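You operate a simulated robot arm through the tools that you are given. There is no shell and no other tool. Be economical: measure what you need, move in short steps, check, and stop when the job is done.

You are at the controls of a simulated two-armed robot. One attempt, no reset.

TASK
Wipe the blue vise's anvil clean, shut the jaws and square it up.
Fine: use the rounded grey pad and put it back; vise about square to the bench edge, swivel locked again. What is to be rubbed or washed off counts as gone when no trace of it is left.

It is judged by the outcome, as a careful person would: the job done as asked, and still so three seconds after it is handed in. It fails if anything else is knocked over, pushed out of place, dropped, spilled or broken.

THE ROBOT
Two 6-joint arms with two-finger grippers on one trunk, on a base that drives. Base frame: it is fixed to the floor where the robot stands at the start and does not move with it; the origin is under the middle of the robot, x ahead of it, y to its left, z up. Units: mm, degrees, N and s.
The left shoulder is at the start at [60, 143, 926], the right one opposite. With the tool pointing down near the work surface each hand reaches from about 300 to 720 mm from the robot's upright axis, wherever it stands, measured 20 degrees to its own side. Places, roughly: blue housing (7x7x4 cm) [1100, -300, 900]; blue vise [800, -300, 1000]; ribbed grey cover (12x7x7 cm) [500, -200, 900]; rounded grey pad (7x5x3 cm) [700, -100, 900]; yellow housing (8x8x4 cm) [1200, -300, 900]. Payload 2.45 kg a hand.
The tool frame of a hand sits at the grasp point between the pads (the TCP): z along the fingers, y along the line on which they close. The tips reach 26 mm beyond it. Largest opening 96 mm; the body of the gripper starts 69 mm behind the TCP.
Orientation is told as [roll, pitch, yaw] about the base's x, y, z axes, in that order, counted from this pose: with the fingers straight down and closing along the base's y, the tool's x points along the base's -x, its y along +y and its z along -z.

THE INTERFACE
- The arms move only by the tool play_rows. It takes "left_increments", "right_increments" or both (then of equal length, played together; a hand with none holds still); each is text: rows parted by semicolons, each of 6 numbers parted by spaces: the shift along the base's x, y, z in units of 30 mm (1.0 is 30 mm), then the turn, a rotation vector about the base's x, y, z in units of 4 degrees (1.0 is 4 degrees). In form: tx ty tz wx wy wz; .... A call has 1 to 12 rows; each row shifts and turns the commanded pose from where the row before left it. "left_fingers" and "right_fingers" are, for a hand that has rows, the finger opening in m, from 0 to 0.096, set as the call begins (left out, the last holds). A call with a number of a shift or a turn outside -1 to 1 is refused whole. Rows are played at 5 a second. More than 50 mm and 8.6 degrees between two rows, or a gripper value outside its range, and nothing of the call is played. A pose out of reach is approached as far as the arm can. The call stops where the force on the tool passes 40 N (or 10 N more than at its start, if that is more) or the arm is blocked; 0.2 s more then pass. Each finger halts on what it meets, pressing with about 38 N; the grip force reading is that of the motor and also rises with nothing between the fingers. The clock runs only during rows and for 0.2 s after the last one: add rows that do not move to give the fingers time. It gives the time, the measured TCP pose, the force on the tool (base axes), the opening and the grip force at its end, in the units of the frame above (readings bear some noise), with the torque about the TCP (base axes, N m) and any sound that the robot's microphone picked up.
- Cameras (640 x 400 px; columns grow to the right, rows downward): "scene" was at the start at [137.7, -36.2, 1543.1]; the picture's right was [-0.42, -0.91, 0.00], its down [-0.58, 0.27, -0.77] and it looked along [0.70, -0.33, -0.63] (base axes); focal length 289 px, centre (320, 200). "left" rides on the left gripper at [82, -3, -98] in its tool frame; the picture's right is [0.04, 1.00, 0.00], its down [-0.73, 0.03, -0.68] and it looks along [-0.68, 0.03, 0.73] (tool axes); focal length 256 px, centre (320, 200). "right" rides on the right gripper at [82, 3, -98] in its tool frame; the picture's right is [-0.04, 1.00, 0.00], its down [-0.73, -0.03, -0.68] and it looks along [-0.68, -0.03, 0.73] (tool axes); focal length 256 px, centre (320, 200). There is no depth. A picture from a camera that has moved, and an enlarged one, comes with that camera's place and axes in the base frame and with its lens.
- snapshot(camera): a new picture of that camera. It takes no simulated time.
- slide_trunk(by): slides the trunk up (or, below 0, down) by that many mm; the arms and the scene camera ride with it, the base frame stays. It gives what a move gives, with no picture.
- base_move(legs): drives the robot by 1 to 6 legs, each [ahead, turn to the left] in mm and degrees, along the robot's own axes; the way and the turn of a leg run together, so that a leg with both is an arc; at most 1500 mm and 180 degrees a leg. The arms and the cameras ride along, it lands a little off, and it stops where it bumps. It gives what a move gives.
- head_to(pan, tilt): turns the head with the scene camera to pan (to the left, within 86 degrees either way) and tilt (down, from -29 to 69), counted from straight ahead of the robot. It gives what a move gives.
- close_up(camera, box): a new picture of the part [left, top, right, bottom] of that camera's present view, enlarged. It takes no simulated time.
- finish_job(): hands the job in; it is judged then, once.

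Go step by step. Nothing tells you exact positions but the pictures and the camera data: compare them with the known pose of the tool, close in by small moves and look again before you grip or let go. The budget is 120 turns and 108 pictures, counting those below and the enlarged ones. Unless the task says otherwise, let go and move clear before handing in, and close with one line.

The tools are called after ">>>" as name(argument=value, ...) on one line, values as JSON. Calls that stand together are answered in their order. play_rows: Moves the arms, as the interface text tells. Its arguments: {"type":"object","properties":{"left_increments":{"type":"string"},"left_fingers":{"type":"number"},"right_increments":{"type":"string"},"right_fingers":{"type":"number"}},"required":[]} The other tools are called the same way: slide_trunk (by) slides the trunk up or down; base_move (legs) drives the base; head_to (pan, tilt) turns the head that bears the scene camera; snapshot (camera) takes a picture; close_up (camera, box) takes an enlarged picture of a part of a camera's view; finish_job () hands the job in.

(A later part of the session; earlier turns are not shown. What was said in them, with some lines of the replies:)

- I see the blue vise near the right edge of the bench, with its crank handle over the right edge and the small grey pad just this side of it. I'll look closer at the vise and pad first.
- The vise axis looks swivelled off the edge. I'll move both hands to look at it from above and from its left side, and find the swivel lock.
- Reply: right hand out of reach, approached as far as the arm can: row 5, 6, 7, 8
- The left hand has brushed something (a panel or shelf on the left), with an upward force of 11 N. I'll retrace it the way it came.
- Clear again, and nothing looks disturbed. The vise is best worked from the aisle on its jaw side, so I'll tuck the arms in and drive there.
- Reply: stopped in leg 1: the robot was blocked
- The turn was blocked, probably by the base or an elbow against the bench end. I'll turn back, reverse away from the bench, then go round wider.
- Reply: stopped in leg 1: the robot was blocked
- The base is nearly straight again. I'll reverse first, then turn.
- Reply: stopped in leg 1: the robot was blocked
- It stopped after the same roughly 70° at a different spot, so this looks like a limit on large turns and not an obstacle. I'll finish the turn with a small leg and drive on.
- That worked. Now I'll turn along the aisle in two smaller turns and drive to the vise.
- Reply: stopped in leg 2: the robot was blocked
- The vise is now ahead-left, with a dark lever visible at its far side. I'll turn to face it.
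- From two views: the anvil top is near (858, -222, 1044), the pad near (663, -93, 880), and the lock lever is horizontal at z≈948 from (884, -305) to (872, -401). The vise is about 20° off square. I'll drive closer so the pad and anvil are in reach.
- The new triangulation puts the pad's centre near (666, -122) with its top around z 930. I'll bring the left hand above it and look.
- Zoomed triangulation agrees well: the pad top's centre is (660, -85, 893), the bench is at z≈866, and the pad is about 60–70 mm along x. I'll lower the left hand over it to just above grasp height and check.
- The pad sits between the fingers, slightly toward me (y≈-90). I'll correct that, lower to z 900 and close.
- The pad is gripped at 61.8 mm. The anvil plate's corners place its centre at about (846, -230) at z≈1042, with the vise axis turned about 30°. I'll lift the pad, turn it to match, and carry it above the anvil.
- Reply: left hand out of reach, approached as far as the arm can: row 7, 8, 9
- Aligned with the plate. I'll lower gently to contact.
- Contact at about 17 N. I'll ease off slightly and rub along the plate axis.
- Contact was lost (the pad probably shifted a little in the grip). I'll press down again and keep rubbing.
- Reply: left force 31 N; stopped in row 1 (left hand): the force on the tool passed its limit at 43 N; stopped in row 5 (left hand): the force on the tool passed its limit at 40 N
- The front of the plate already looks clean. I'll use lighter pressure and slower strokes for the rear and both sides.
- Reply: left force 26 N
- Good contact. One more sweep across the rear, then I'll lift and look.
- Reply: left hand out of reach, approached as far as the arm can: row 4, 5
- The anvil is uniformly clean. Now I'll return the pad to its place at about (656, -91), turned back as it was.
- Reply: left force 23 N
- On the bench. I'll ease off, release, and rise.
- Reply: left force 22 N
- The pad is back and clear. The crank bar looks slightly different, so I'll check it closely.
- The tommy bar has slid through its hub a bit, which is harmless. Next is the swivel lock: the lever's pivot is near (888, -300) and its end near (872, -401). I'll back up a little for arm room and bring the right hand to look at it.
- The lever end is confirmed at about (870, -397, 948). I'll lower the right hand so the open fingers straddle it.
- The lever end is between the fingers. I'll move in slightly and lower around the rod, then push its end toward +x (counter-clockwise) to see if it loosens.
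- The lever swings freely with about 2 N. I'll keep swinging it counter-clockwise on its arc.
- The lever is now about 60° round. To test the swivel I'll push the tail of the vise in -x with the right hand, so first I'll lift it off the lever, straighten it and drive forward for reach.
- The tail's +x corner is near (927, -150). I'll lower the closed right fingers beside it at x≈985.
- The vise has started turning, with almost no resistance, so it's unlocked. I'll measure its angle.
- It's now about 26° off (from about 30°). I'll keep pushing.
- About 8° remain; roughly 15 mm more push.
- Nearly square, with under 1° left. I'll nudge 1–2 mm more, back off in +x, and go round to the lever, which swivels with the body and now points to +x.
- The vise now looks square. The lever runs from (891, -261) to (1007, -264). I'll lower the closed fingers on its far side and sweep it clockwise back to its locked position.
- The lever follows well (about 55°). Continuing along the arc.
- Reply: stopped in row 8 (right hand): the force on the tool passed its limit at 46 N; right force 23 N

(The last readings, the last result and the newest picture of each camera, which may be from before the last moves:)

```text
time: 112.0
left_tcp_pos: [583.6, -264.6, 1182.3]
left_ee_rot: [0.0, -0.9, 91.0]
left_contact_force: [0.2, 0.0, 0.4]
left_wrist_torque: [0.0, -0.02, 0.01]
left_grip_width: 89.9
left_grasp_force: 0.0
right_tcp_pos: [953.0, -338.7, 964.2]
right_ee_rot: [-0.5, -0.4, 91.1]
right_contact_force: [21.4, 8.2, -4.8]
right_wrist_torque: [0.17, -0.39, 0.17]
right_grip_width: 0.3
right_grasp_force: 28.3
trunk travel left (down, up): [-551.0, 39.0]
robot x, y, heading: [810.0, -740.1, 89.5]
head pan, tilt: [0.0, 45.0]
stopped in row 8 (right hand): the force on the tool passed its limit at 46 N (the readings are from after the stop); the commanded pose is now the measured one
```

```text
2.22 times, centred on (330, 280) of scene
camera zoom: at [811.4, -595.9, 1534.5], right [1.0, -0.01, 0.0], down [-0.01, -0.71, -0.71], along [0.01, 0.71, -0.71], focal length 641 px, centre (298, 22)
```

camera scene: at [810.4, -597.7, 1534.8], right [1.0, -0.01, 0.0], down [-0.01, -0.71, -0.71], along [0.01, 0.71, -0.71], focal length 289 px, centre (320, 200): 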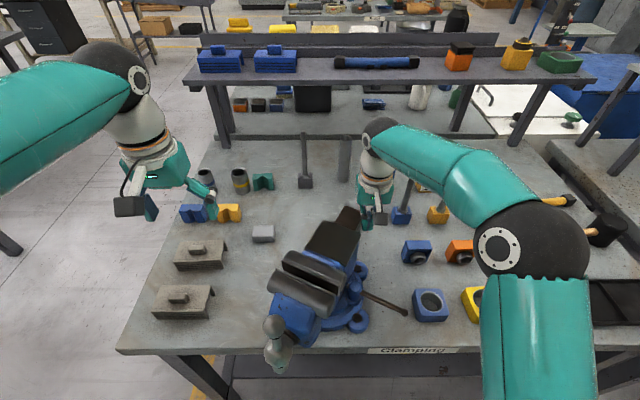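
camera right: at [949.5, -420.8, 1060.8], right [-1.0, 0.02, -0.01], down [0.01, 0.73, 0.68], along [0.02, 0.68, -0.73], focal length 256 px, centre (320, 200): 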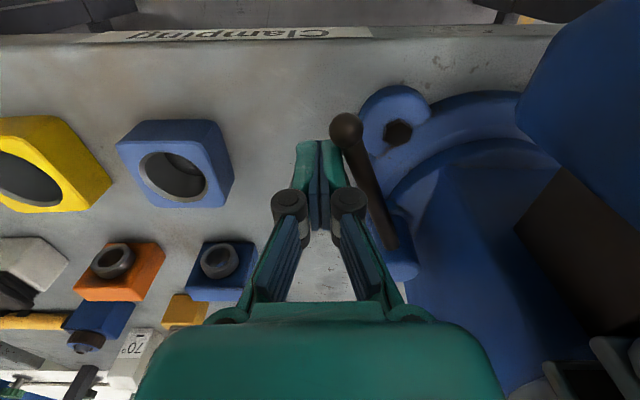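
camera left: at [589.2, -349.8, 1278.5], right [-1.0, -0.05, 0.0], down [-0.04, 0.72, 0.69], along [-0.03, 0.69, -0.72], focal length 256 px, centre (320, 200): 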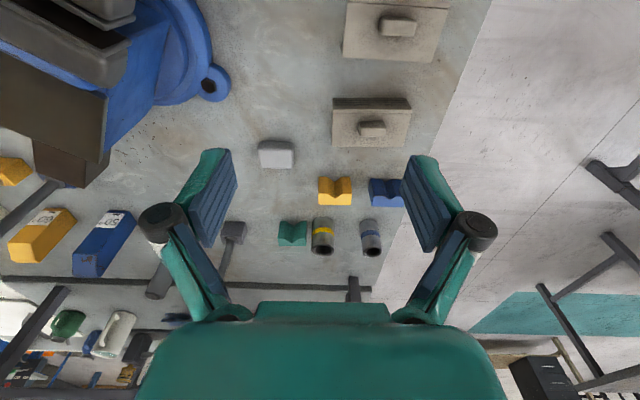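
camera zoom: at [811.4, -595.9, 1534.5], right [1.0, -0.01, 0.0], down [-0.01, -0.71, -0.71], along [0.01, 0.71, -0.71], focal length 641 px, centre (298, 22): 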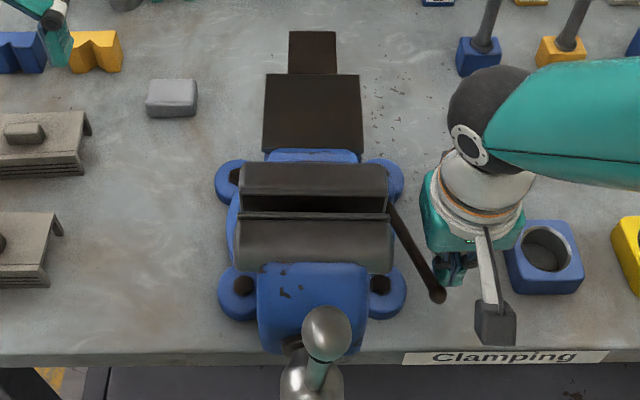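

The lever met a firm stop (46 N) near its original angle relative to the body. I'll press once more to make sure it's tight, then back away.

>>> play_rows(right_increments="-0.05 -0.03 0 0 0 0;-0.05 -0.03 0 0 0 0;-0.05 -0.03 0 0 0 0;-0.05 -0.03 0 0 0 0;0 0 0 0 0 0")

>>> play_rows(right_increments="0.3 0.1 0 0 0 0;0.6 0 0 0 0 0;0 0 0.9 0 0 0;0 0 0.9 0 0 0;0 0 0.9 0 0 0;0 0 0.9 0 0 0;0 0 0.9 0 0 0;0 0 0.9 0 0 0;0 0 0 0 0 0")

>>> close_up(camera="scene", box=[240, 190, 420, 370])

```text
time: 112.7
left_tcp_pos: [584.9, -265.7, 1182.6]
left_ee_rot: [0.0, -1.0, 90.9]
left_contact_force: [-0.2, -1.4, 0.1]
left_wrist_torque: [-0.01, -0.01, 0.01]
left_grip_width: 90.0
left_grasp_force: 0.1
right_tcp_pos: [953.5, -339.6, 965.9]
right_ee_rot: [-0.8, -0.5, 91.3]
right_contact_force: [22.0, 9.8, -8.5]
right_wrist_torque: [0.23, -0.43, 0.17]
right_grip_width: 0.0
right_grasp_force: 28.6
trunk travel left (down, up): [-551.0, 39.0]
robot x, y, heading: [811.1, -739.4, 89.3]
head pan, tilt: [0.0, 45.0]
stopped in row 3 (right hand): the force on the tool passed its limit at 42 N (the readings are from after the stop); the commanded pose is now the measured one
```

```text
time: 114.7
left_tcp_pos: [583.6, -267.6, 1183.1]
left_ee_rot: [-0.1, -1.1, 91.1]
left_contact_force: [-0.3, 0.0, -1.0]
left_wrist_torque: [-0.02, -0.02, 0.02]
left_grip_width: 89.9
left_grasp_force: 0.1
right_tcp_pos: [975.9, -338.1, 1125.5]
right_ee_rot: [-0.8, -0.5, 91.3]
right_contact_force: [0.4, 0.1, -0.1]
right_wrist_torque: [-0.02, -0.02, -0.01]
right_grip_width: 0.3
right_grasp_force: 28.6
trunk travel left (down, up): [-551.0, 39.0]
robot x, y, heading: [809.8, -739.2, 89.2]
head pan, tilt: [0.0, 45.0]
```

```text
2.22 times, centred on (330, 280) of scene
camera zoom: at [809.9, -597.5, 1534.8], right [1.0, -0.01, 0.0], down [-0.01, -0.71, -0.71], along [0.01, 0.71, -0.71], focal length 641 px, centre (298, 22)
```

zoom: 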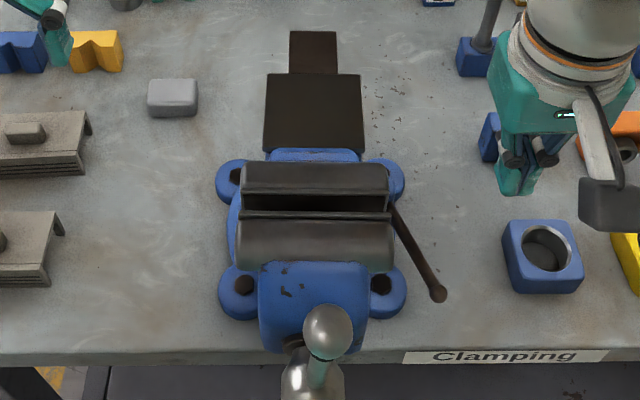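

Locked hard on its stop, and the vise is square. Now the crank: I'll back away and look at the handle from the front.

>>> base_move(legs=[[-260, 0]])

>>> close_up(camera="scene", box=[240, 160, 420, 320])

>>> snapshot(camera="right")

>>> snapshot(camera="left")

```text
time: 116.6
left_tcp_pos: [583.1, -525.4, 1184.1]
left_ee_rot: [-0.2, -1.0, 90.5]
left_contact_force: [0.9, -1.0, 0.1]
left_wrist_torque: [0.04, -0.01, 0.01]
left_grip_width: 89.7
left_grasp_force: 0.0
right_tcp_pos: [976.5, -600.5, 1124.5]
right_ee_rot: [-0.8, -0.6, 90.9]
right_contact_force: [-0.8, 0.2, 0.3]
right_wrist_torque: [0.03, -0.03, 0.02]
right_grip_width: 0.4
right_grasp_force: 28.5
trunk travel left (down, up): [-551.0, 39.0]
robot x, y, heading: [801.2, -996.3, 89.2]
head pan, tilt: [0.0, 45.0]
```

```text
2.50 times, centred on (330, 240) of scene
camera zoom: at [807.8, -858.3, 1535.1], right [1.0, -0.02, 0.0], down [-0.01, -0.71, -0.71], along [0.01, 0.71, -0.71], focal length 722 px, centre (295, 100)
```

zoom: 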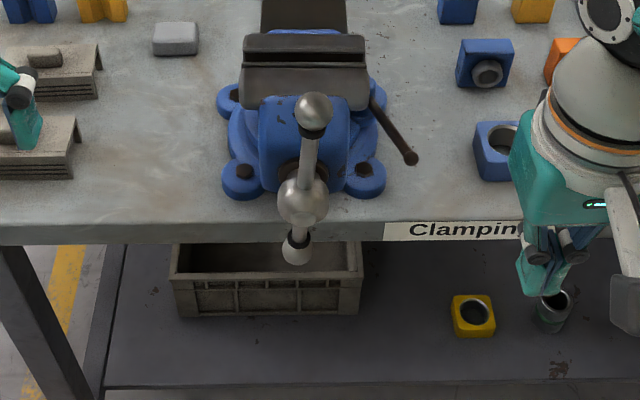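

```text
47 pictures are left
camera right: at [972.5, -682.2, 1221.9], right [-1.0, 0.02, -0.01], down [0.01, 0.73, 0.69], along [0.03, 0.69, -0.73], focal length 256 px, centre (320, 200)
```

right: 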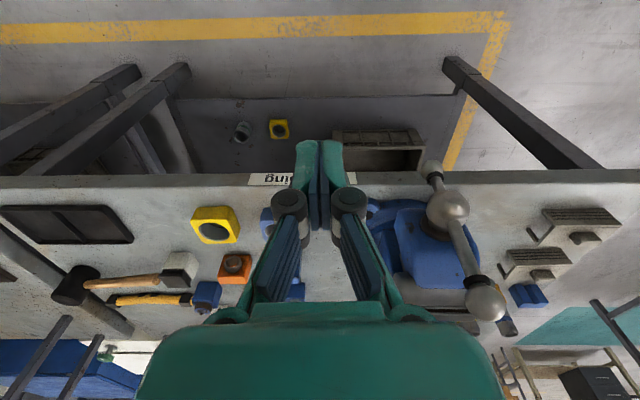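

```text
46 pictures are left
camera left: at [587.1, -609.7, 1280.9], right [-1.0, -0.05, 0.0], down [-0.04, 0.72, 0.69], along [-0.03, 0.69, -0.72], focal length 256 px, centre (320, 200)
```

left: 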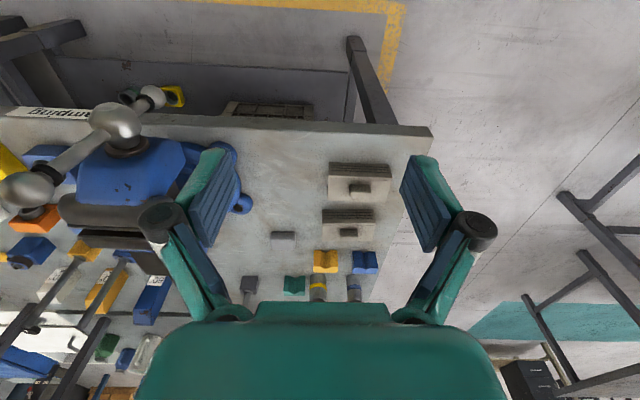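

Triangulated in the plane y≈-450: hub (822, -450, 993), top ball (829, -452, 1115), lower ball (816, -450, 908). I'll tip the right hand forward so its closed fingers point at the vise, to use as a peg pushing the bar round clockwise.

>>> play_rows(right_increments="0 0 0 1 0 0;0 0 0 1 0 0;0 0 0 1 0 0;0 0 0 1 0 0;0 0 0 1 0 0;0 0 0 1 0 0;0 0 0 1 0 0;0 0 0 1 0 0;0 0 0 1 0 0;0 0 0 1 0 0;0 0 0 1 0 0;0 0 0 1 0 0")

>>> play_rows(right_increments="0 0 0 1 0 0;0 0 0 1 0 0;0 0 0 1 0 0;0 0 0 1 0 0;0 0 0 1 0 0;0 0 0 1 0 0;0 0 0 1 0 0;0 0 0 1 0 0;0 0 0 1 0 0;0 0 0 1 0 0;0 0 0 0 0 0")

>>> snapshot(camera="scene")

>>> snapshot(camera="right")

```text
time: 119.2
left_tcp_pos: [583.3, -524.3, 1183.7]
left_ee_rot: [-0.1, -1.1, 90.5]
left_contact_force: [-0.3, -0.1, -0.5]
left_wrist_torque: [0.02, -0.04, -0.01]
left_grip_width: 90.1
left_grasp_force: 0.0
right_tcp_pos: [976.7, -599.3, 1125.8]
right_ee_rot: [-1.6, -48.6, 91.3]
right_contact_force: [1.1, -0.1, 1.1]
right_wrist_torque: [0.0, 0.0, 0.0]
right_grip_width: 0.0
right_grasp_force: 28.6
trunk travel left (down, up): [-551.0, 39.0]
robot x, y, heading: [800.3, -1000.3, 88.9]
head pan, tilt: [0.0, 45.0]
```

```text
time: 121.6
left_tcp_pos: [583.7, -524.4, 1183.6]
left_ee_rot: [-0.1, -1.0, 90.6]
left_contact_force: [-0.6, 0.1, 0.5]
left_wrist_torque: [0.01, -0.01, 0.0]
left_grip_width: 89.9
left_grasp_force: 0.0
right_tcp_pos: [957.6, -514.9, 1203.4]
right_ee_rot: [-30.4, -88.3, 119.7]
right_contact_force: [0.2, 0.0, -0.7]
right_wrist_torque: [0.0, -0.02, 0.02]
right_grip_width: 0.0
right_grasp_force: 28.3
right hand out of reach, approached as far as the arm can: row 2, 3, 4, 5, 6, 7, 8, 9, 10
trunk travel left (down, up): [-551.0, 39.0]
robot x, y, heading: [803.5, -998.7, 88.8]
head pan, tilt: [0.0, 45.0]
```

```text
45 pictures are left
camera scene: at [807.9, -857.0, 1534.9], right [1.0, -0.02, 0.0], down [-0.01, -0.71, -0.71], along [0.01, 0.71, -0.71], focal length 289 px, centre (320, 200)
```

scene: 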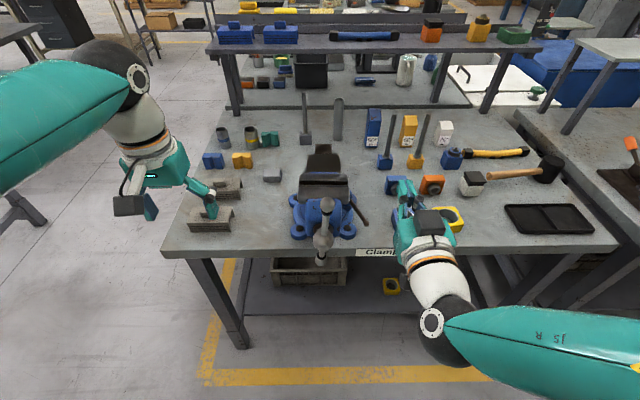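

```text
44 pictures are left
camera right: at [954.3, -614.3, 1123.5], right [-1.0, 0.01, 0.02], down [0.01, -0.66, 0.75], along [0.03, 0.75, 0.66], focal length 256 px, centre (320, 200)
```

right: 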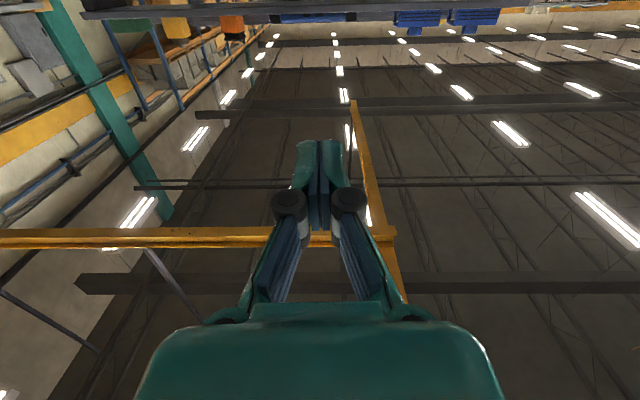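

The horizontal pose works but needs more distance from the robot. I'll back up 150 mm more, then bring the peg toward the crank.

>>> base_move(legs=[[-150, 0]])

>>> play_rows(right_increments="-0.7 0.6 -0.9 0 0 0;-0.7 0.6 -0.9 0 0 0;-0.7 0.6 -0.9 0 0 0;-0.7 0.4 -0.9 0 0 0;-0.7 0 -0.4 0 0 0;0 0 0 0 0 0")

>>> snapshot(camera="scene")

```text
time: 123.0
left_tcp_pos: [578.3, -680.1, 1184.1]
left_ee_rot: [-0.1, -1.1, 90.8]
left_contact_force: [-0.3, 0.7, -1.0]
left_wrist_torque: [0.05, 0.01, -0.02]
left_grip_width: 90.1
left_grasp_force: 0.0
right_tcp_pos: [954.1, -669.2, 1204.5]
right_ee_rot: [-31.6, -88.3, 121.1]
right_contact_force: [0.4, -0.8, 1.1]
right_wrist_torque: [-0.04, -0.02, -0.01]
right_grip_width: 0.0
right_grasp_force: 28.2
trunk travel left (down, up): [-551.0, 39.0]
robot x, y, heading: [803.6, -1153.1, 89.2]
head pan, tilt: [0.0, 45.0]
```

```text
time: 124.4
left_tcp_pos: [578.8, -680.4, 1183.3]
left_ee_rot: [-0.1, -0.9, 90.7]
left_contact_force: [-0.2, 0.0, 0.1]
left_wrist_torque: [-0.01, -0.01, -0.02]
left_grip_width: 90.2
left_grasp_force: 0.1
right_tcp_pos: [846.3, -598.6, 1081.9]
right_ee_rot: [-29.2, -88.2, 118.7]
right_contact_force: [-0.3, 0.3, -0.6]
right_wrist_torque: [0.03, -0.02, 0.01]
right_grip_width: 0.0
right_grasp_force: 27.9
trunk travel left (down, up): [-551.0, 39.0]
robot x, y, heading: [806.4, -1148.9, 89.1]
head pan, tilt: [0.0, 45.0]
```

```text
43 pictures are left
camera scene: at [805.3, -1009.4, 1534.9], right [1.0, -0.01, 0.0], down [-0.01, -0.71, -0.71], along [0.01, 0.71, -0.71], focal length 289 px, centre (320, 200)
```

scene: 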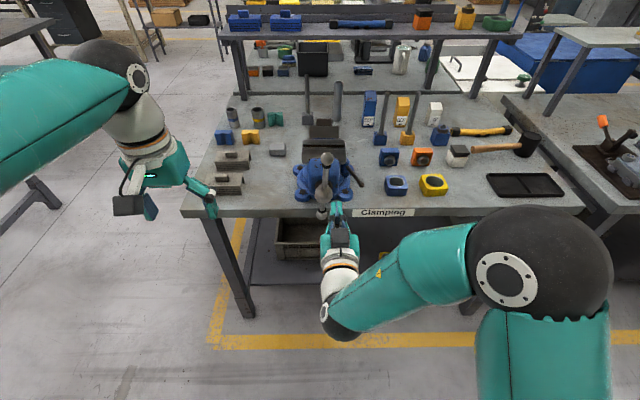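

The peg is in front of the crank. I'll place it left of the bar, about 80 mm above the hub, with the tips at bar depth.

>>> play_rows(right_increments="-0.7 0 -0.1 0 0 0;-0.7 0 -0.1 0 0 0;-0.65 0.5 -0.1 0 0 0;0 0.9 -0.2 0 0 0;0 0.9 0 0 0 0;0 0.9 0 0 0 0;0 0.9 0 0 0 0;0 0.55 0 0 0 0;0 0 0 0 0 0")

>>> close_up(camera="scene", box=[260, 120, 400, 260])

```text
time: 126.4
left_tcp_pos: [578.9, -679.3, 1184.3]
left_ee_rot: [-0.2, -1.0, 90.8]
left_contact_force: [-1.1, 0.4, 0.1]
left_wrist_torque: [0.02, -0.02, -0.03]
left_grip_width: 90.2
left_grasp_force: 0.1
right_tcp_pos: [786.5, -461.9, 1069.2]
right_ee_rot: [-30.5, -88.2, 120.0]
right_contact_force: [0.5, -0.2, 1.0]
right_wrist_torque: [0.0, -0.01, 0.02]
right_grip_width: 0.0
right_grasp_force: 28.4
trunk travel left (down, up): [-551.0, 39.0]
robot x, y, heading: [804.3, -1151.2, 89.3]
head pan, tilt: [0.0, 45.0]
```

```text
2.86 times, centred on (330, 190) of scene
camera zoom: at [804.7, -1009.5, 1534.9], right [1.0, -0.01, 0.0], down [-0.01, -0.71, -0.71], along [0.01, 0.71, -0.71], focal length 825 px, centre (291, 229)
```

zoom: 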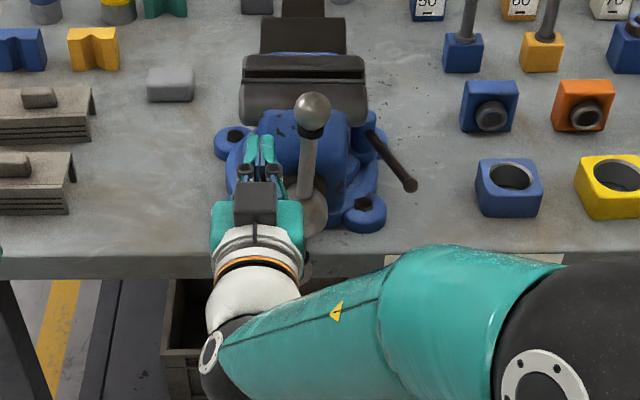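

Peg in place. I'll start pushing clockwise, first part of the circle.

>>> play_rows(right_increments="0 0.2 0 0 0 0;0.4 0 0.13 0 0 0;0.41 0 0.13 0 0 0;0.43 0 0 0 0 0;0.43 0 0 0 0 0;0.813 0 -0.264 0 0 0;0.692 0 -0.503 0 0 0;0.503 0 -0.692 0 0 0;0 0 0 0 0 0")

>>> close_up(camera="scene", box=[260, 120, 400, 260])

```text
time: 128.4
left_tcp_pos: [579.2, -678.1, 1184.1]
left_ee_rot: [-0.1, -1.1, 90.7]
left_contact_force: [-0.7, -0.2, -0.1]
left_wrist_torque: [0.02, 0.02, -0.03]
left_grip_width: 90.3
left_grasp_force: 0.1
right_tcp_pos: [889.3, -460.7, 1034.9]
right_ee_rot: [-26.2, -88.0, 115.2]
right_contact_force: [-0.8, -1.1, 0.7]
right_wrist_torque: [0.0, -0.04, 0.01]
right_grip_width: 0.0
right_grasp_force: 28.8
right hand out of reach, approached as far as the arm can: row 8
trunk travel left (down, up): [-551.0, 39.0]
robot x, y, heading: [801.8, -1151.1, 89.3]
head pan, tilt: [0.0, 45.0]
```

```text
2.86 times, centred on (330, 190) of scene
camera zoom: at [804.7, -1009.4, 1534.8], right [1.0, -0.01, 0.0], down [-0.01, -0.71, -0.71], along [0.01, 0.71, -0.71], focal length 825 px, centre (291, 229)
```

zoom: 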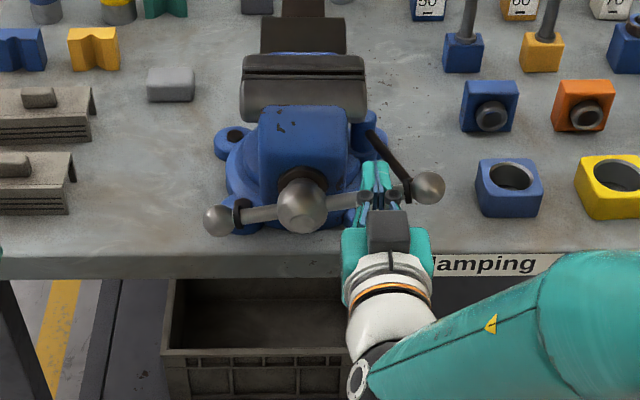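

It works — the bar has turned about 90°. The next bit is at the edge of reach with a fully horizontal hand, so I'll tilt the fingers about 20° downward and continue.

>>> play_rows(right_increments="0 0 0 -1 0 0;0 0 0 -1 0 0;0 0 0 -1 0 0;0 0 0 -1 0 0;0 0 0 -1 0 0;0.333 0 -0.787 0 0 0;0.075 0 -0.852 0 0 0;-0.193 0 -0.833 0 0 0;-0.44 0 -0.733 0 0 0;-0.645 0 -0.561 0 0 0;0 0 0 0 0 0")

>>> close_up(camera="scene", box=[260, 120, 400, 260])

```text
time: 130.8
left_tcp_pos: [578.8, -677.7, 1183.7]
left_ee_rot: [-0.1, -1.1, 90.6]
left_contact_force: [-0.1, -0.7, -1.4]
left_wrist_torque: [-0.01, 0.01, -0.01]
left_grip_width: 90.3
left_grasp_force: 0.0
right_tcp_pos: [862.6, -456.1, 924.8]
right_ee_rot: [-2.7, -68.4, 92.3]
right_contact_force: [0.6, -0.5, -0.7]
right_wrist_torque: [0.01, 0.01, 0.01]
right_grip_width: 0.0
right_grasp_force: 28.5
trunk travel left (down, up): [-551.0, 39.0]
robot x, y, heading: [805.9, -1152.4, 89.0]
head pan, tilt: [0.0, 45.0]
```

```text
2.86 times, centred on (330, 190) of scene
camera zoom: at [805.0, -1009.4, 1534.8], right [1.0, -0.01, 0.0], down [-0.01, -0.71, -0.71], along [0.01, 0.71, -0.71], focal length 825 px, centre (291, 229)
```

zoom: 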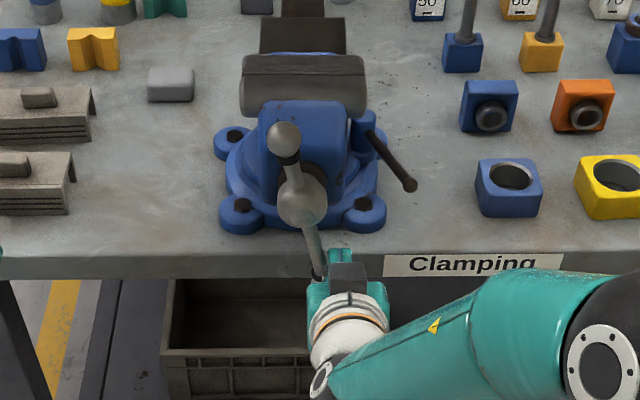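

The jaws have closed a lot in half a turn. Let me look at the gap closely.

>>> close_up(camera="scene", box=[305, 120, 360, 170])

```text
8.00 times, centred on (332, 145) of scene
camera zoom: at [805.0, -1009.4, 1534.8], right [1.0, -0.01, 0.0], down [-0.01, -0.71, -0.71], along [0.01, 0.71, -0.71], focal length 2309 px, centre (220, 640)
```

zoom: 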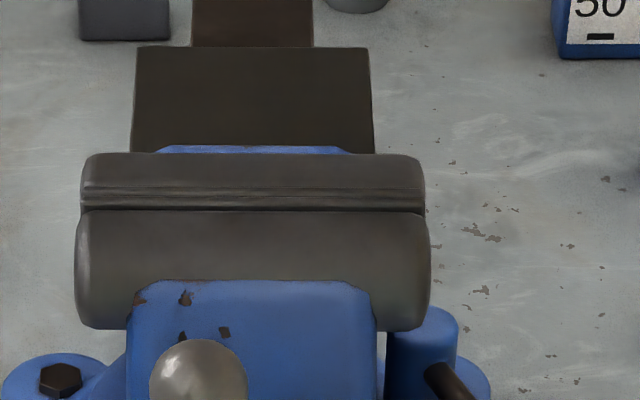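

A thin gap remains. I'll continue turning until it tightens.

>>> play_rows(right_increments="-0.787 0 -0.333 0 0 0;-0.852 0 -0.075 0 0 0;-0.833 0 0.193 0 0 0;-0.733 0 0.44 0 0 0;-0.561 0 0.645 0 0 0;-0.333 0 0.787 0 0 0;0 0 0 0 0 0")

>>> close_up(camera="scene", box=[260, 120, 400, 260])

>>> close_up(camera="scene", box=[305, 120, 360, 170])

```text
time: 132.0
left_tcp_pos: [578.1, -678.6, 1184.0]
left_ee_rot: [-0.1, -1.1, 90.7]
left_contact_force: [-0.7, -0.6, 0.3]
left_wrist_torque: [0.03, -0.03, -0.01]
left_grip_width: 90.3
left_grasp_force: 0.0
right_tcp_pos: [757.4, -459.4, 941.5]
right_ee_rot: [-3.1, -66.8, 92.0]
right_contact_force: [3.8, 1.6, -9.1]
right_wrist_torque: [-0.19, -0.09, -0.15]
right_grip_width: 0.1
right_grasp_force: 28.4
trunk travel left (down, up): [-551.0, 39.0]
robot x, y, heading: [805.4, -1151.8, 89.1]
head pan, tilt: [0.0, 45.0]
stopped in row 6 (right hand): the force on the tool passed its limit at 46 N (the readings are from after the stop); the commanded pose is now the measured one
```

```text
2.86 times, centred on (330, 190) of scene
camera zoom: at [804.3, -1009.3, 1535.0], right [1.0, -0.01, 0.0], down [-0.01, -0.71, -0.71], along [0.01, 0.71, -0.71], focal length 825 px, centre (291, 229)
```

zoom: 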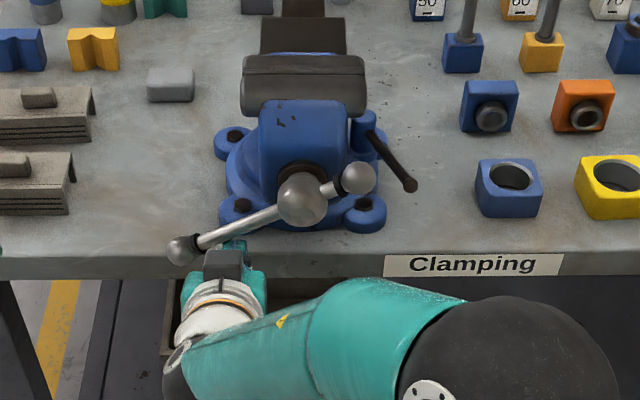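

```text
8.00 times, centred on (332, 145) of scene
camera zoom: at [804.3, -1009.3, 1535.0], right [1.0, -0.01, 0.0], down [-0.01, -0.71, -0.71], along [0.01, 0.71, -0.71], focal length 2309 px, centre (220, 640)
```

zoom: 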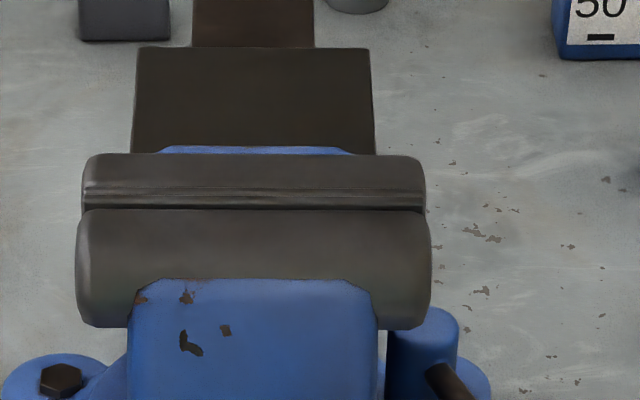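

Firm resistance (46 N) with the bar about 245° round, so the jaws seem to meet. I'll push once more to confirm it's the jaws and not a snag.

>>> play_rows(right_increments="-0.1 0 0.13 0 0 0;-0.1 0 0.13 0 0 0;-0.1 0 0.13 0 0 0;0 0 0 0 0 0")

>>> close_up(camera="scene", box=[260, 120, 400, 260])

```text
time: 132.8
left_tcp_pos: [578.2, -678.5, 1186.2]
left_ee_rot: [-0.1, -1.0, 90.7]
left_contact_force: [-0.2, -0.7, 1.2]
left_wrist_torque: [0.03, -0.03, -0.03]
left_grip_width: 89.9
left_grasp_force: 0.0
right_tcp_pos: [754.7, -462.9, 942.3]
right_ee_rot: [-3.3, -65.7, 91.8]
right_contact_force: [4.7, -0.6, -7.8]
right_wrist_torque: [-0.17, -0.05, -0.1]
right_grip_width: 0.1
right_grasp_force: 29.0
trunk travel left (down, up): [-551.0, 39.0]
robot x, y, heading: [803.8, -1150.9, 89.1]
head pan, tilt: [0.0, 45.0]
stopped in row 3 (right hand): the force on the tool passed its limit at 42 N (the readings are from after the stop); the commanded pose is now the measured one
```

```text
2.86 times, centred on (330, 190) of scene
camera zoom: at [803.9, -1009.7, 1535.2], right [1.0, -0.01, 0.0], down [-0.01, -0.71, -0.71], along [0.01, 0.71, -0.71], focal length 825 px, centre (291, 229)
```

zoom: 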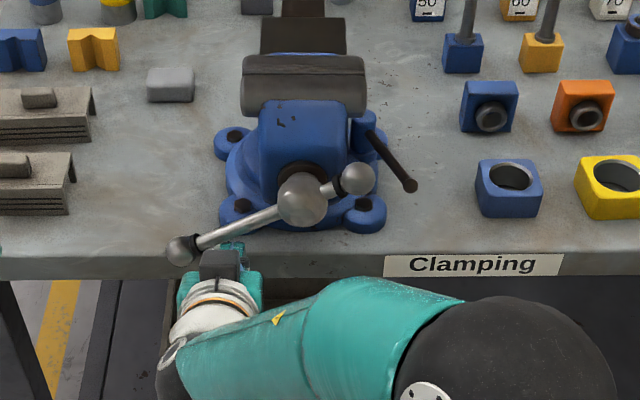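

Solid stop: the jaws are shut. I'll withdraw the peg, right the hand, and go round for a top view to verify.

>>> play_rows(right_increments="0 0 -0.4 0 0 0;0 -0.8 -0.1 0 0 0;0 -0.9 0 0 0 0;0 -0.9 0 0 0 0;0 -0.9 0 0 0 0;0 -0.9 0 0 0 0;0.5 -0.5 0.5 -1 0 0;0.9 0 0.9 -1 0 0;0.9 0 0.9 -1 0 0;0.9 0 0.9 -1 0 0;0.9 0 0.9 -1 0 0;0.9 0 0.9 -1 0 0")

>>> play_rows(right_increments="0.9 0 0.9 -1 0 0;0.9 0 0.9 -1 0 0;0.5 0 0.9 -1 0 0;0 0 0.9 -1 0 0;0 0 0.9 -1 0 0;0 0 0.5 -1 0 0;0 0 0 -1 0 0;0 0 0 -1 0 0;0 0 0 -1 0 0;0 0 0 -1 0 0;0 0 0 0 0 0")

>>> snapshot(camera="scene")

```text
time: 135.4
left_tcp_pos: [578.7, -679.4, 1184.7]
left_ee_rot: [-0.1, -1.0, 90.7]
left_contact_force: [0.6, 0.6, -0.1]
left_wrist_torque: [0.0, 0.01, 0.0]
left_grip_width: 90.1
left_grasp_force: 0.0
right_tcp_pos: [905.2, -605.2, 1079.3]
right_ee_rot: [-2.0, -42.1, 90.8]
right_contact_force: [0.5, 0.4, 0.6]
right_wrist_torque: [0.0, 0.02, 0.01]
right_grip_width: 0.0
right_grasp_force: 27.7
trunk travel left (down, up): [-551.0, 39.0]
robot x, y, heading: [803.6, -1151.8, 89.0]
head pan, tilt: [0.0, 45.0]
```

```text
time: 137.8
left_tcp_pos: [579.1, -678.4, 1185.2]
left_ee_rot: [-0.1, -1.0, 90.7]
left_contact_force: [0.2, 0.8, -0.3]
left_wrist_torque: [0.02, 0.01, 0.0]
left_grip_width: 90.0
left_grasp_force: 0.1
right_tcp_pos: [971.5, -610.0, 1227.9]
right_ee_rot: [-1.4, -2.1, 90.8]
right_contact_force: [-0.1, -0.9, 0.0]
right_wrist_torque: [0.01, 0.03, 0.0]
right_grip_width: 0.2
right_grasp_force: 28.3
trunk travel left (down, up): [-551.0, 39.0]
robot x, y, heading: [801.7, -1152.1, 89.3]
head pan, tilt: [0.0, 45.0]
```

```text
35 pictures are left
camera scene: at [805.0, -1010.0, 1534.9], right [1.0, -0.01, 0.0], down [-0.01, -0.71, -0.71], along [0.01, 0.71, -0.71], focal length 289 px, centre (320, 200)
```

scene: 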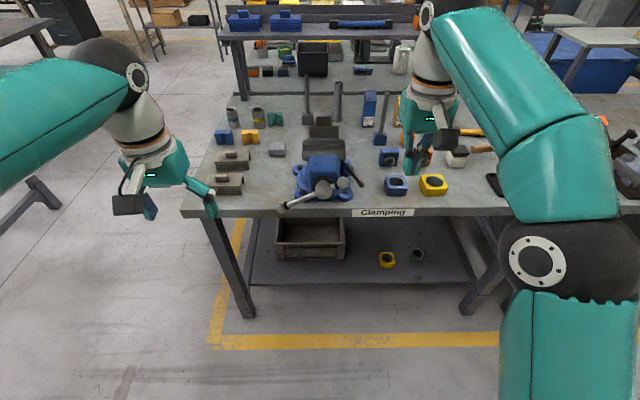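

>>> base_move(legs=[[400, 0]])

>>> close_up(camera="scene", box=[240, 190, 420, 370])

>>> close_up(camera="scene", box=[295, 225, 365, 285])

```text
time: 140.3
left_tcp_pos: [576.5, -280.3, 1185.3]
left_ee_rot: [-0.1, -1.0, 91.5]
left_contact_force: [0.4, 0.4, -0.3]
left_wrist_torque: [-0.02, -0.02, -0.02]
left_grip_width: 90.0
left_grasp_force: 0.1
right_tcp_pos: [968.4, -206.4, 1228.6]
right_ee_rot: [-1.5, -2.0, 91.5]
right_contact_force: [0.1, -0.2, 0.7]
right_wrist_torque: [-0.04, -0.01, 0.01]
right_grip_width: 0.0
right_grasp_force: 28.3
trunk travel left (down, up): [-551.0, 39.0]
robot x, y, heading: [807.6, -749.6, 89.8]
head pan, tilt: [0.0, 45.0]
```

```text
2.22 times, centred on (330, 280) of scene
camera zoom: at [806.3, -608.3, 1534.8], right [1.0, 0.0, 0.0], down [0.0, -0.71, -0.71], along [0.0, 0.71, -0.71], focal length 641 px, centre (298, 22)
```

zoom: 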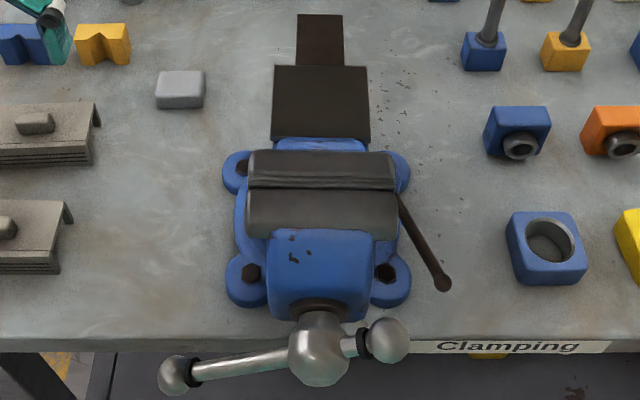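

```text
6.67 times, centred on (330, 255) of scene
camera zoom: at [806.3, -608.3, 1534.8], right [1.0, 0.0, 0.0], down [0.0, -0.71, -0.71], along [0.0, 0.71, -0.71], focal length 1924 px, centre (253, -167)
```

zoom: 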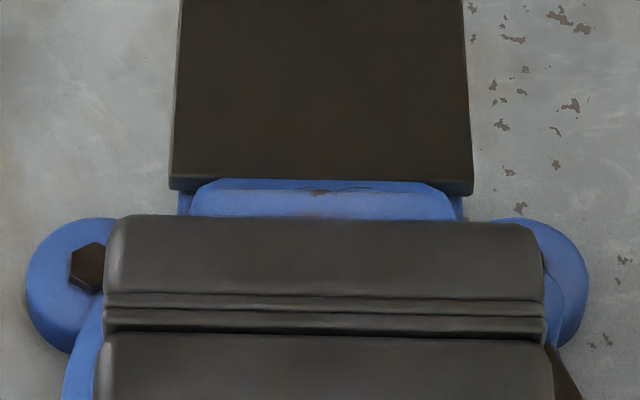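

It looks shut, but the jaw inserts make the seam ambiguous from here. I'll view the jaws end-on with the right wrist camera by turning that hand to look in -x.

>>> play_rows(right_increments="0.3 -0.4 -0.2 0 0 1;0.3 -0.4 -0.2 0 0 1;0.3 -0.4 -0.2 0 0 1;0 -0.4 -0.2 0 0 1;0 -0.4 -0.2 0 0 1;0 -0.4 -0.2 0 0 1;0 -0.4 -0.2 0 0 1;0 -0.4 -0.2 0 0 1;0 -0.4 -0.2 0 0 1;0 -0.4 -0.2 0 0 1;0 0 -0.2 0 0 1;0 0 -0.2 0 0 1")

>>> play_rows(right_increments="0 0 -0.2 0 0 1;0 0 -0.2 0 0 1;0 0 -0.2 0 0 1;0 0 -0.2 0 0 1;0 0 -0.2 0 0 1;0 0 -0.2 0 0 1;0 0 -0.2 0 0 1;0 0 -0.2 0 0 1;0 0 -0.2 0 0 1;0 0 0 0 0 1;0 0 0 0 0 0")

>>> snapshot(camera="right")

```text
time: 142.9
left_tcp_pos: [576.6, -280.8, 1186.6]
left_ee_rot: [-0.1, -1.0, 91.6]
left_contact_force: [-0.3, -1.0, -0.1]
left_wrist_torque: [0.02, 0.01, -0.01]
left_grip_width: 89.8
left_grasp_force: 0.0
right_tcp_pos: [996.0, -325.2, 1157.6]
right_ee_rot: [-1.5, -2.1, 139.5]
right_contact_force: [0.6, -0.3, -0.3]
right_wrist_torque: [0.01, -0.02, 0.0]
right_grip_width: 0.2
right_grasp_force: 28.3
trunk travel left (down, up): [-551.0, 39.0]
robot x, y, heading: [802.4, -753.2, 89.8]
head pan, tilt: [0.0, 45.0]
```

```text
time: 145.3
left_tcp_pos: [577.1, -281.9, 1186.9]
left_ee_rot: [0.0, -1.0, 91.5]
left_contact_force: [0.0, -0.6, 0.0]
left_wrist_torque: [0.02, -0.02, 0.04]
left_grip_width: 90.0
left_grasp_force: 0.1
right_tcp_pos: [995.9, -325.5, 1103.0]
right_ee_rot: [-1.4, -2.0, 179.6]
right_contact_force: [0.0, -0.1, 0.7]
right_wrist_torque: [0.01, 0.01, 0.01]
right_grip_width: 0.1
right_grasp_force: 29.0
trunk travel left (down, up): [-551.0, 39.0]
robot x, y, heading: [804.6, -750.5, 89.8]
head pan, tilt: [0.0, 45.0]
```

```text
32 pictures are left
camera right: at [1079.4, -331.5, 1197.3], right [-0.05, -1.0, -0.02], down [-0.71, 0.02, 0.71], along [-0.7, 0.05, -0.71], focal length 256 px, centre (320, 200)
```

right: 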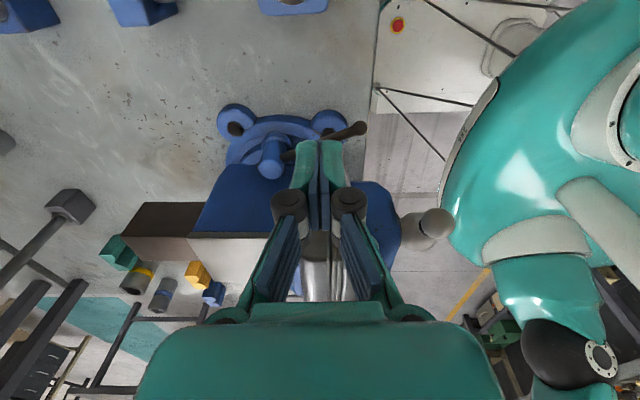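

>>> play_rows(right_increments="0 0.9 0.3 0 0 0;0 0.9 0.3 0 0 0;0 0.7 0.3 0 0 0;0 0 0 0 0 0")

>>> close_up(camera="right", box=[340, 150, 500, 320])

```text
time: 146.3
left_tcp_pos: [576.0, -282.1, 1186.1]
left_ee_rot: [-0.1, -1.0, 91.5]
left_contact_force: [-0.4, -0.2, -0.5]
left_wrist_torque: [0.03, 0.02, 0.03]
left_grip_width: 90.0
left_grasp_force: 0.0
right_tcp_pos: [993.4, -248.0, 1132.1]
right_ee_rot: [-1.5, -2.0, 179.5]
right_contact_force: [-0.2, 0.1, 0.4]
right_wrist_torque: [0.03, -0.05, 0.03]
right_grip_width: 0.2
right_grasp_force: 28.7
trunk travel left (down, up): [-551.0, 39.0]
robot x, y, heading: [806.0, -752.1, 89.9]
head pan, tilt: [0.0, 45.0]
```

```text
2.35 times, centred on (420, 235) of right
camera zoom: at [1078.6, -255.2, 1226.8], right [-0.05, -1.0, -0.02], down [-0.71, 0.02, 0.71], along [-0.7, 0.05, -0.71], focal length 602 px, centre (85, 118)
```

zoom: 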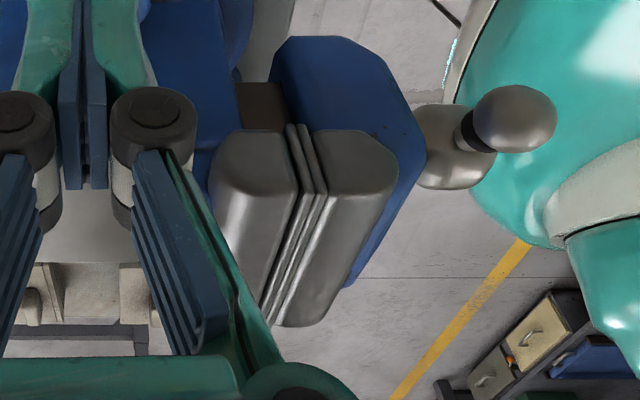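

>>> close_up(camera="right", box=[390, 190, 450, 240])

```text
8.00 times, centred on (420, 215) of right
camera zoom: at [1078.6, -255.2, 1226.8], right [-0.05, -1.0, -0.02], down [-0.71, 0.02, 0.71], along [-0.7, 0.05, -0.71], focal length 2048 px, centre (-480, 80)
```

zoom: 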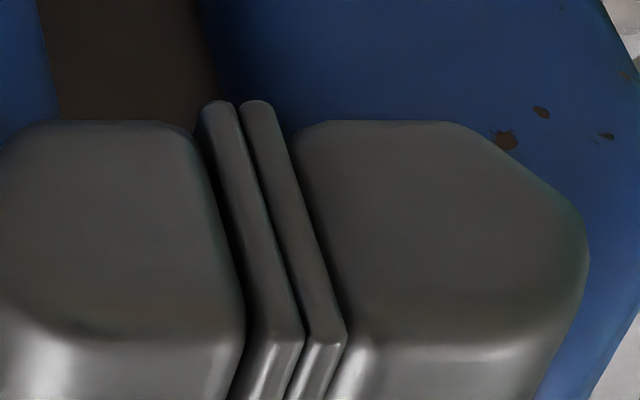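

The two jaw inserts are touching, so the jaws are shut, the vise is square and the lever is locked. I'll lift and back away, then take a final overall look.

>>> play_rows(right_increments="0 0 0.8 0 0 0;0 0 0.8 0 0 0;0 0 0 0 0 0")

>>> base_move(legs=[[-250, 0]])

>>> snapshot(camera="scene")

>>> close_up(camera="scene", box=[200, 120, 420, 270])

```text
time: 147.1
left_tcp_pos: [577.2, -280.9, 1185.2]
left_ee_rot: [0.0, -1.0, 91.5]
left_contact_force: [1.0, -0.5, 0.0]
left_wrist_torque: [-0.01, -0.03, 0.01]
left_grip_width: 90.3
left_grasp_force: 0.0
right_tcp_pos: [995.4, -250.2, 1179.9]
right_ee_rot: [-1.4, -2.0, 179.5]
right_contact_force: [-0.7, -0.2, 0.0]
right_wrist_torque: [0.01, 0.02, -0.02]
right_grip_width: 0.0
right_grasp_force: 28.4
trunk travel left (down, up): [-551.0, 39.0]
robot x, y, heading: [806.9, -753.1, 90.0]
head pan, tilt: [0.0, 45.0]
```

```text
time: 148.9
left_tcp_pos: [577.1, -534.2, 1187.0]
left_ee_rot: [-0.1, -1.1, 91.2]
left_contact_force: [0.7, -0.4, 0.4]
left_wrist_torque: [0.03, 0.03, 0.05]
left_grip_width: 90.0
left_grasp_force: 0.1
right_tcp_pos: [996.1, -508.3, 1179.9]
right_ee_rot: [-1.6, -2.1, 179.2]
right_contact_force: [1.0, -0.2, 0.4]
right_wrist_torque: [0.05, 0.02, 0.0]
right_grip_width: 0.2
right_grasp_force: 28.6
trunk travel left (down, up): [-551.0, 39.0]
robot x, y, heading: [806.9, -1004.0, 89.4]
head pan, tilt: [0.0, 45.0]
```

```text
29 pictures are left
camera scene: at [806.6, -865.0, 1535.0], right [1.0, -0.01, 0.0], down [-0.01, -0.71, -0.71], along [0.01, 0.71, -0.71], focal length 289 px, centre (320, 200)
```

scene: 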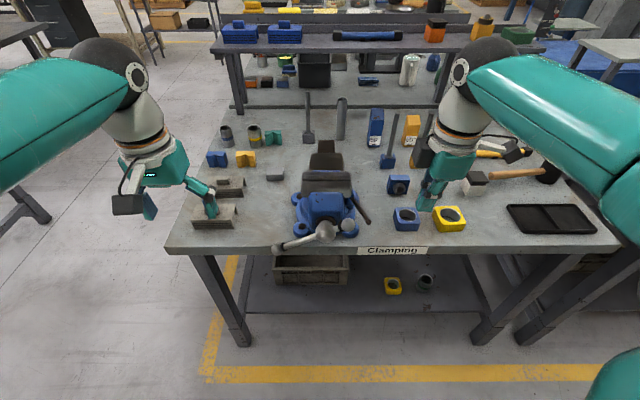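

```text
2.67 times, centred on (310, 195) of scene
camera zoom: at [806.6, -865.0, 1535.0], right [1.0, -0.01, 0.0], down [-0.01, -0.71, -0.71], along [0.01, 0.71, -0.71], focal length 770 px, centre (347, 213)
```

zoom: 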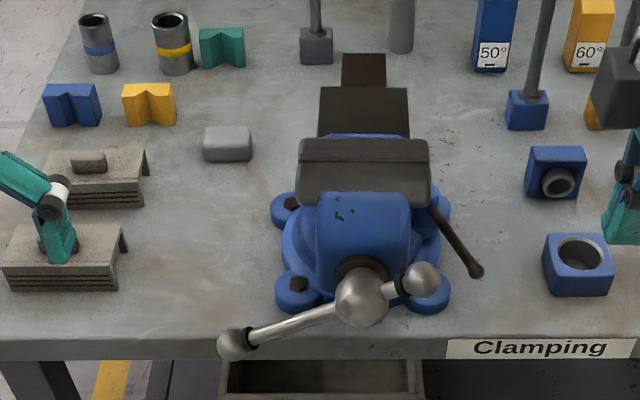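

The anvil is clean, the jaws are shut, the vise is square with its lever locked, and the pad is back. Everything else is where it was, and both hands are clear, so I'm handing in.

>>> finish_job()

```text
The job is handed in.
```

The job is handed in. The blue vise's anvil is wiped with no visible trace left, its jaws are shut, it sits within about 1° of square to the bench edge with the swivel locked, and the grey pad is back in its place. Early on, the left hand lightly touched the shelf on the left. I backed it off, and nothing in the pictures looked moved.
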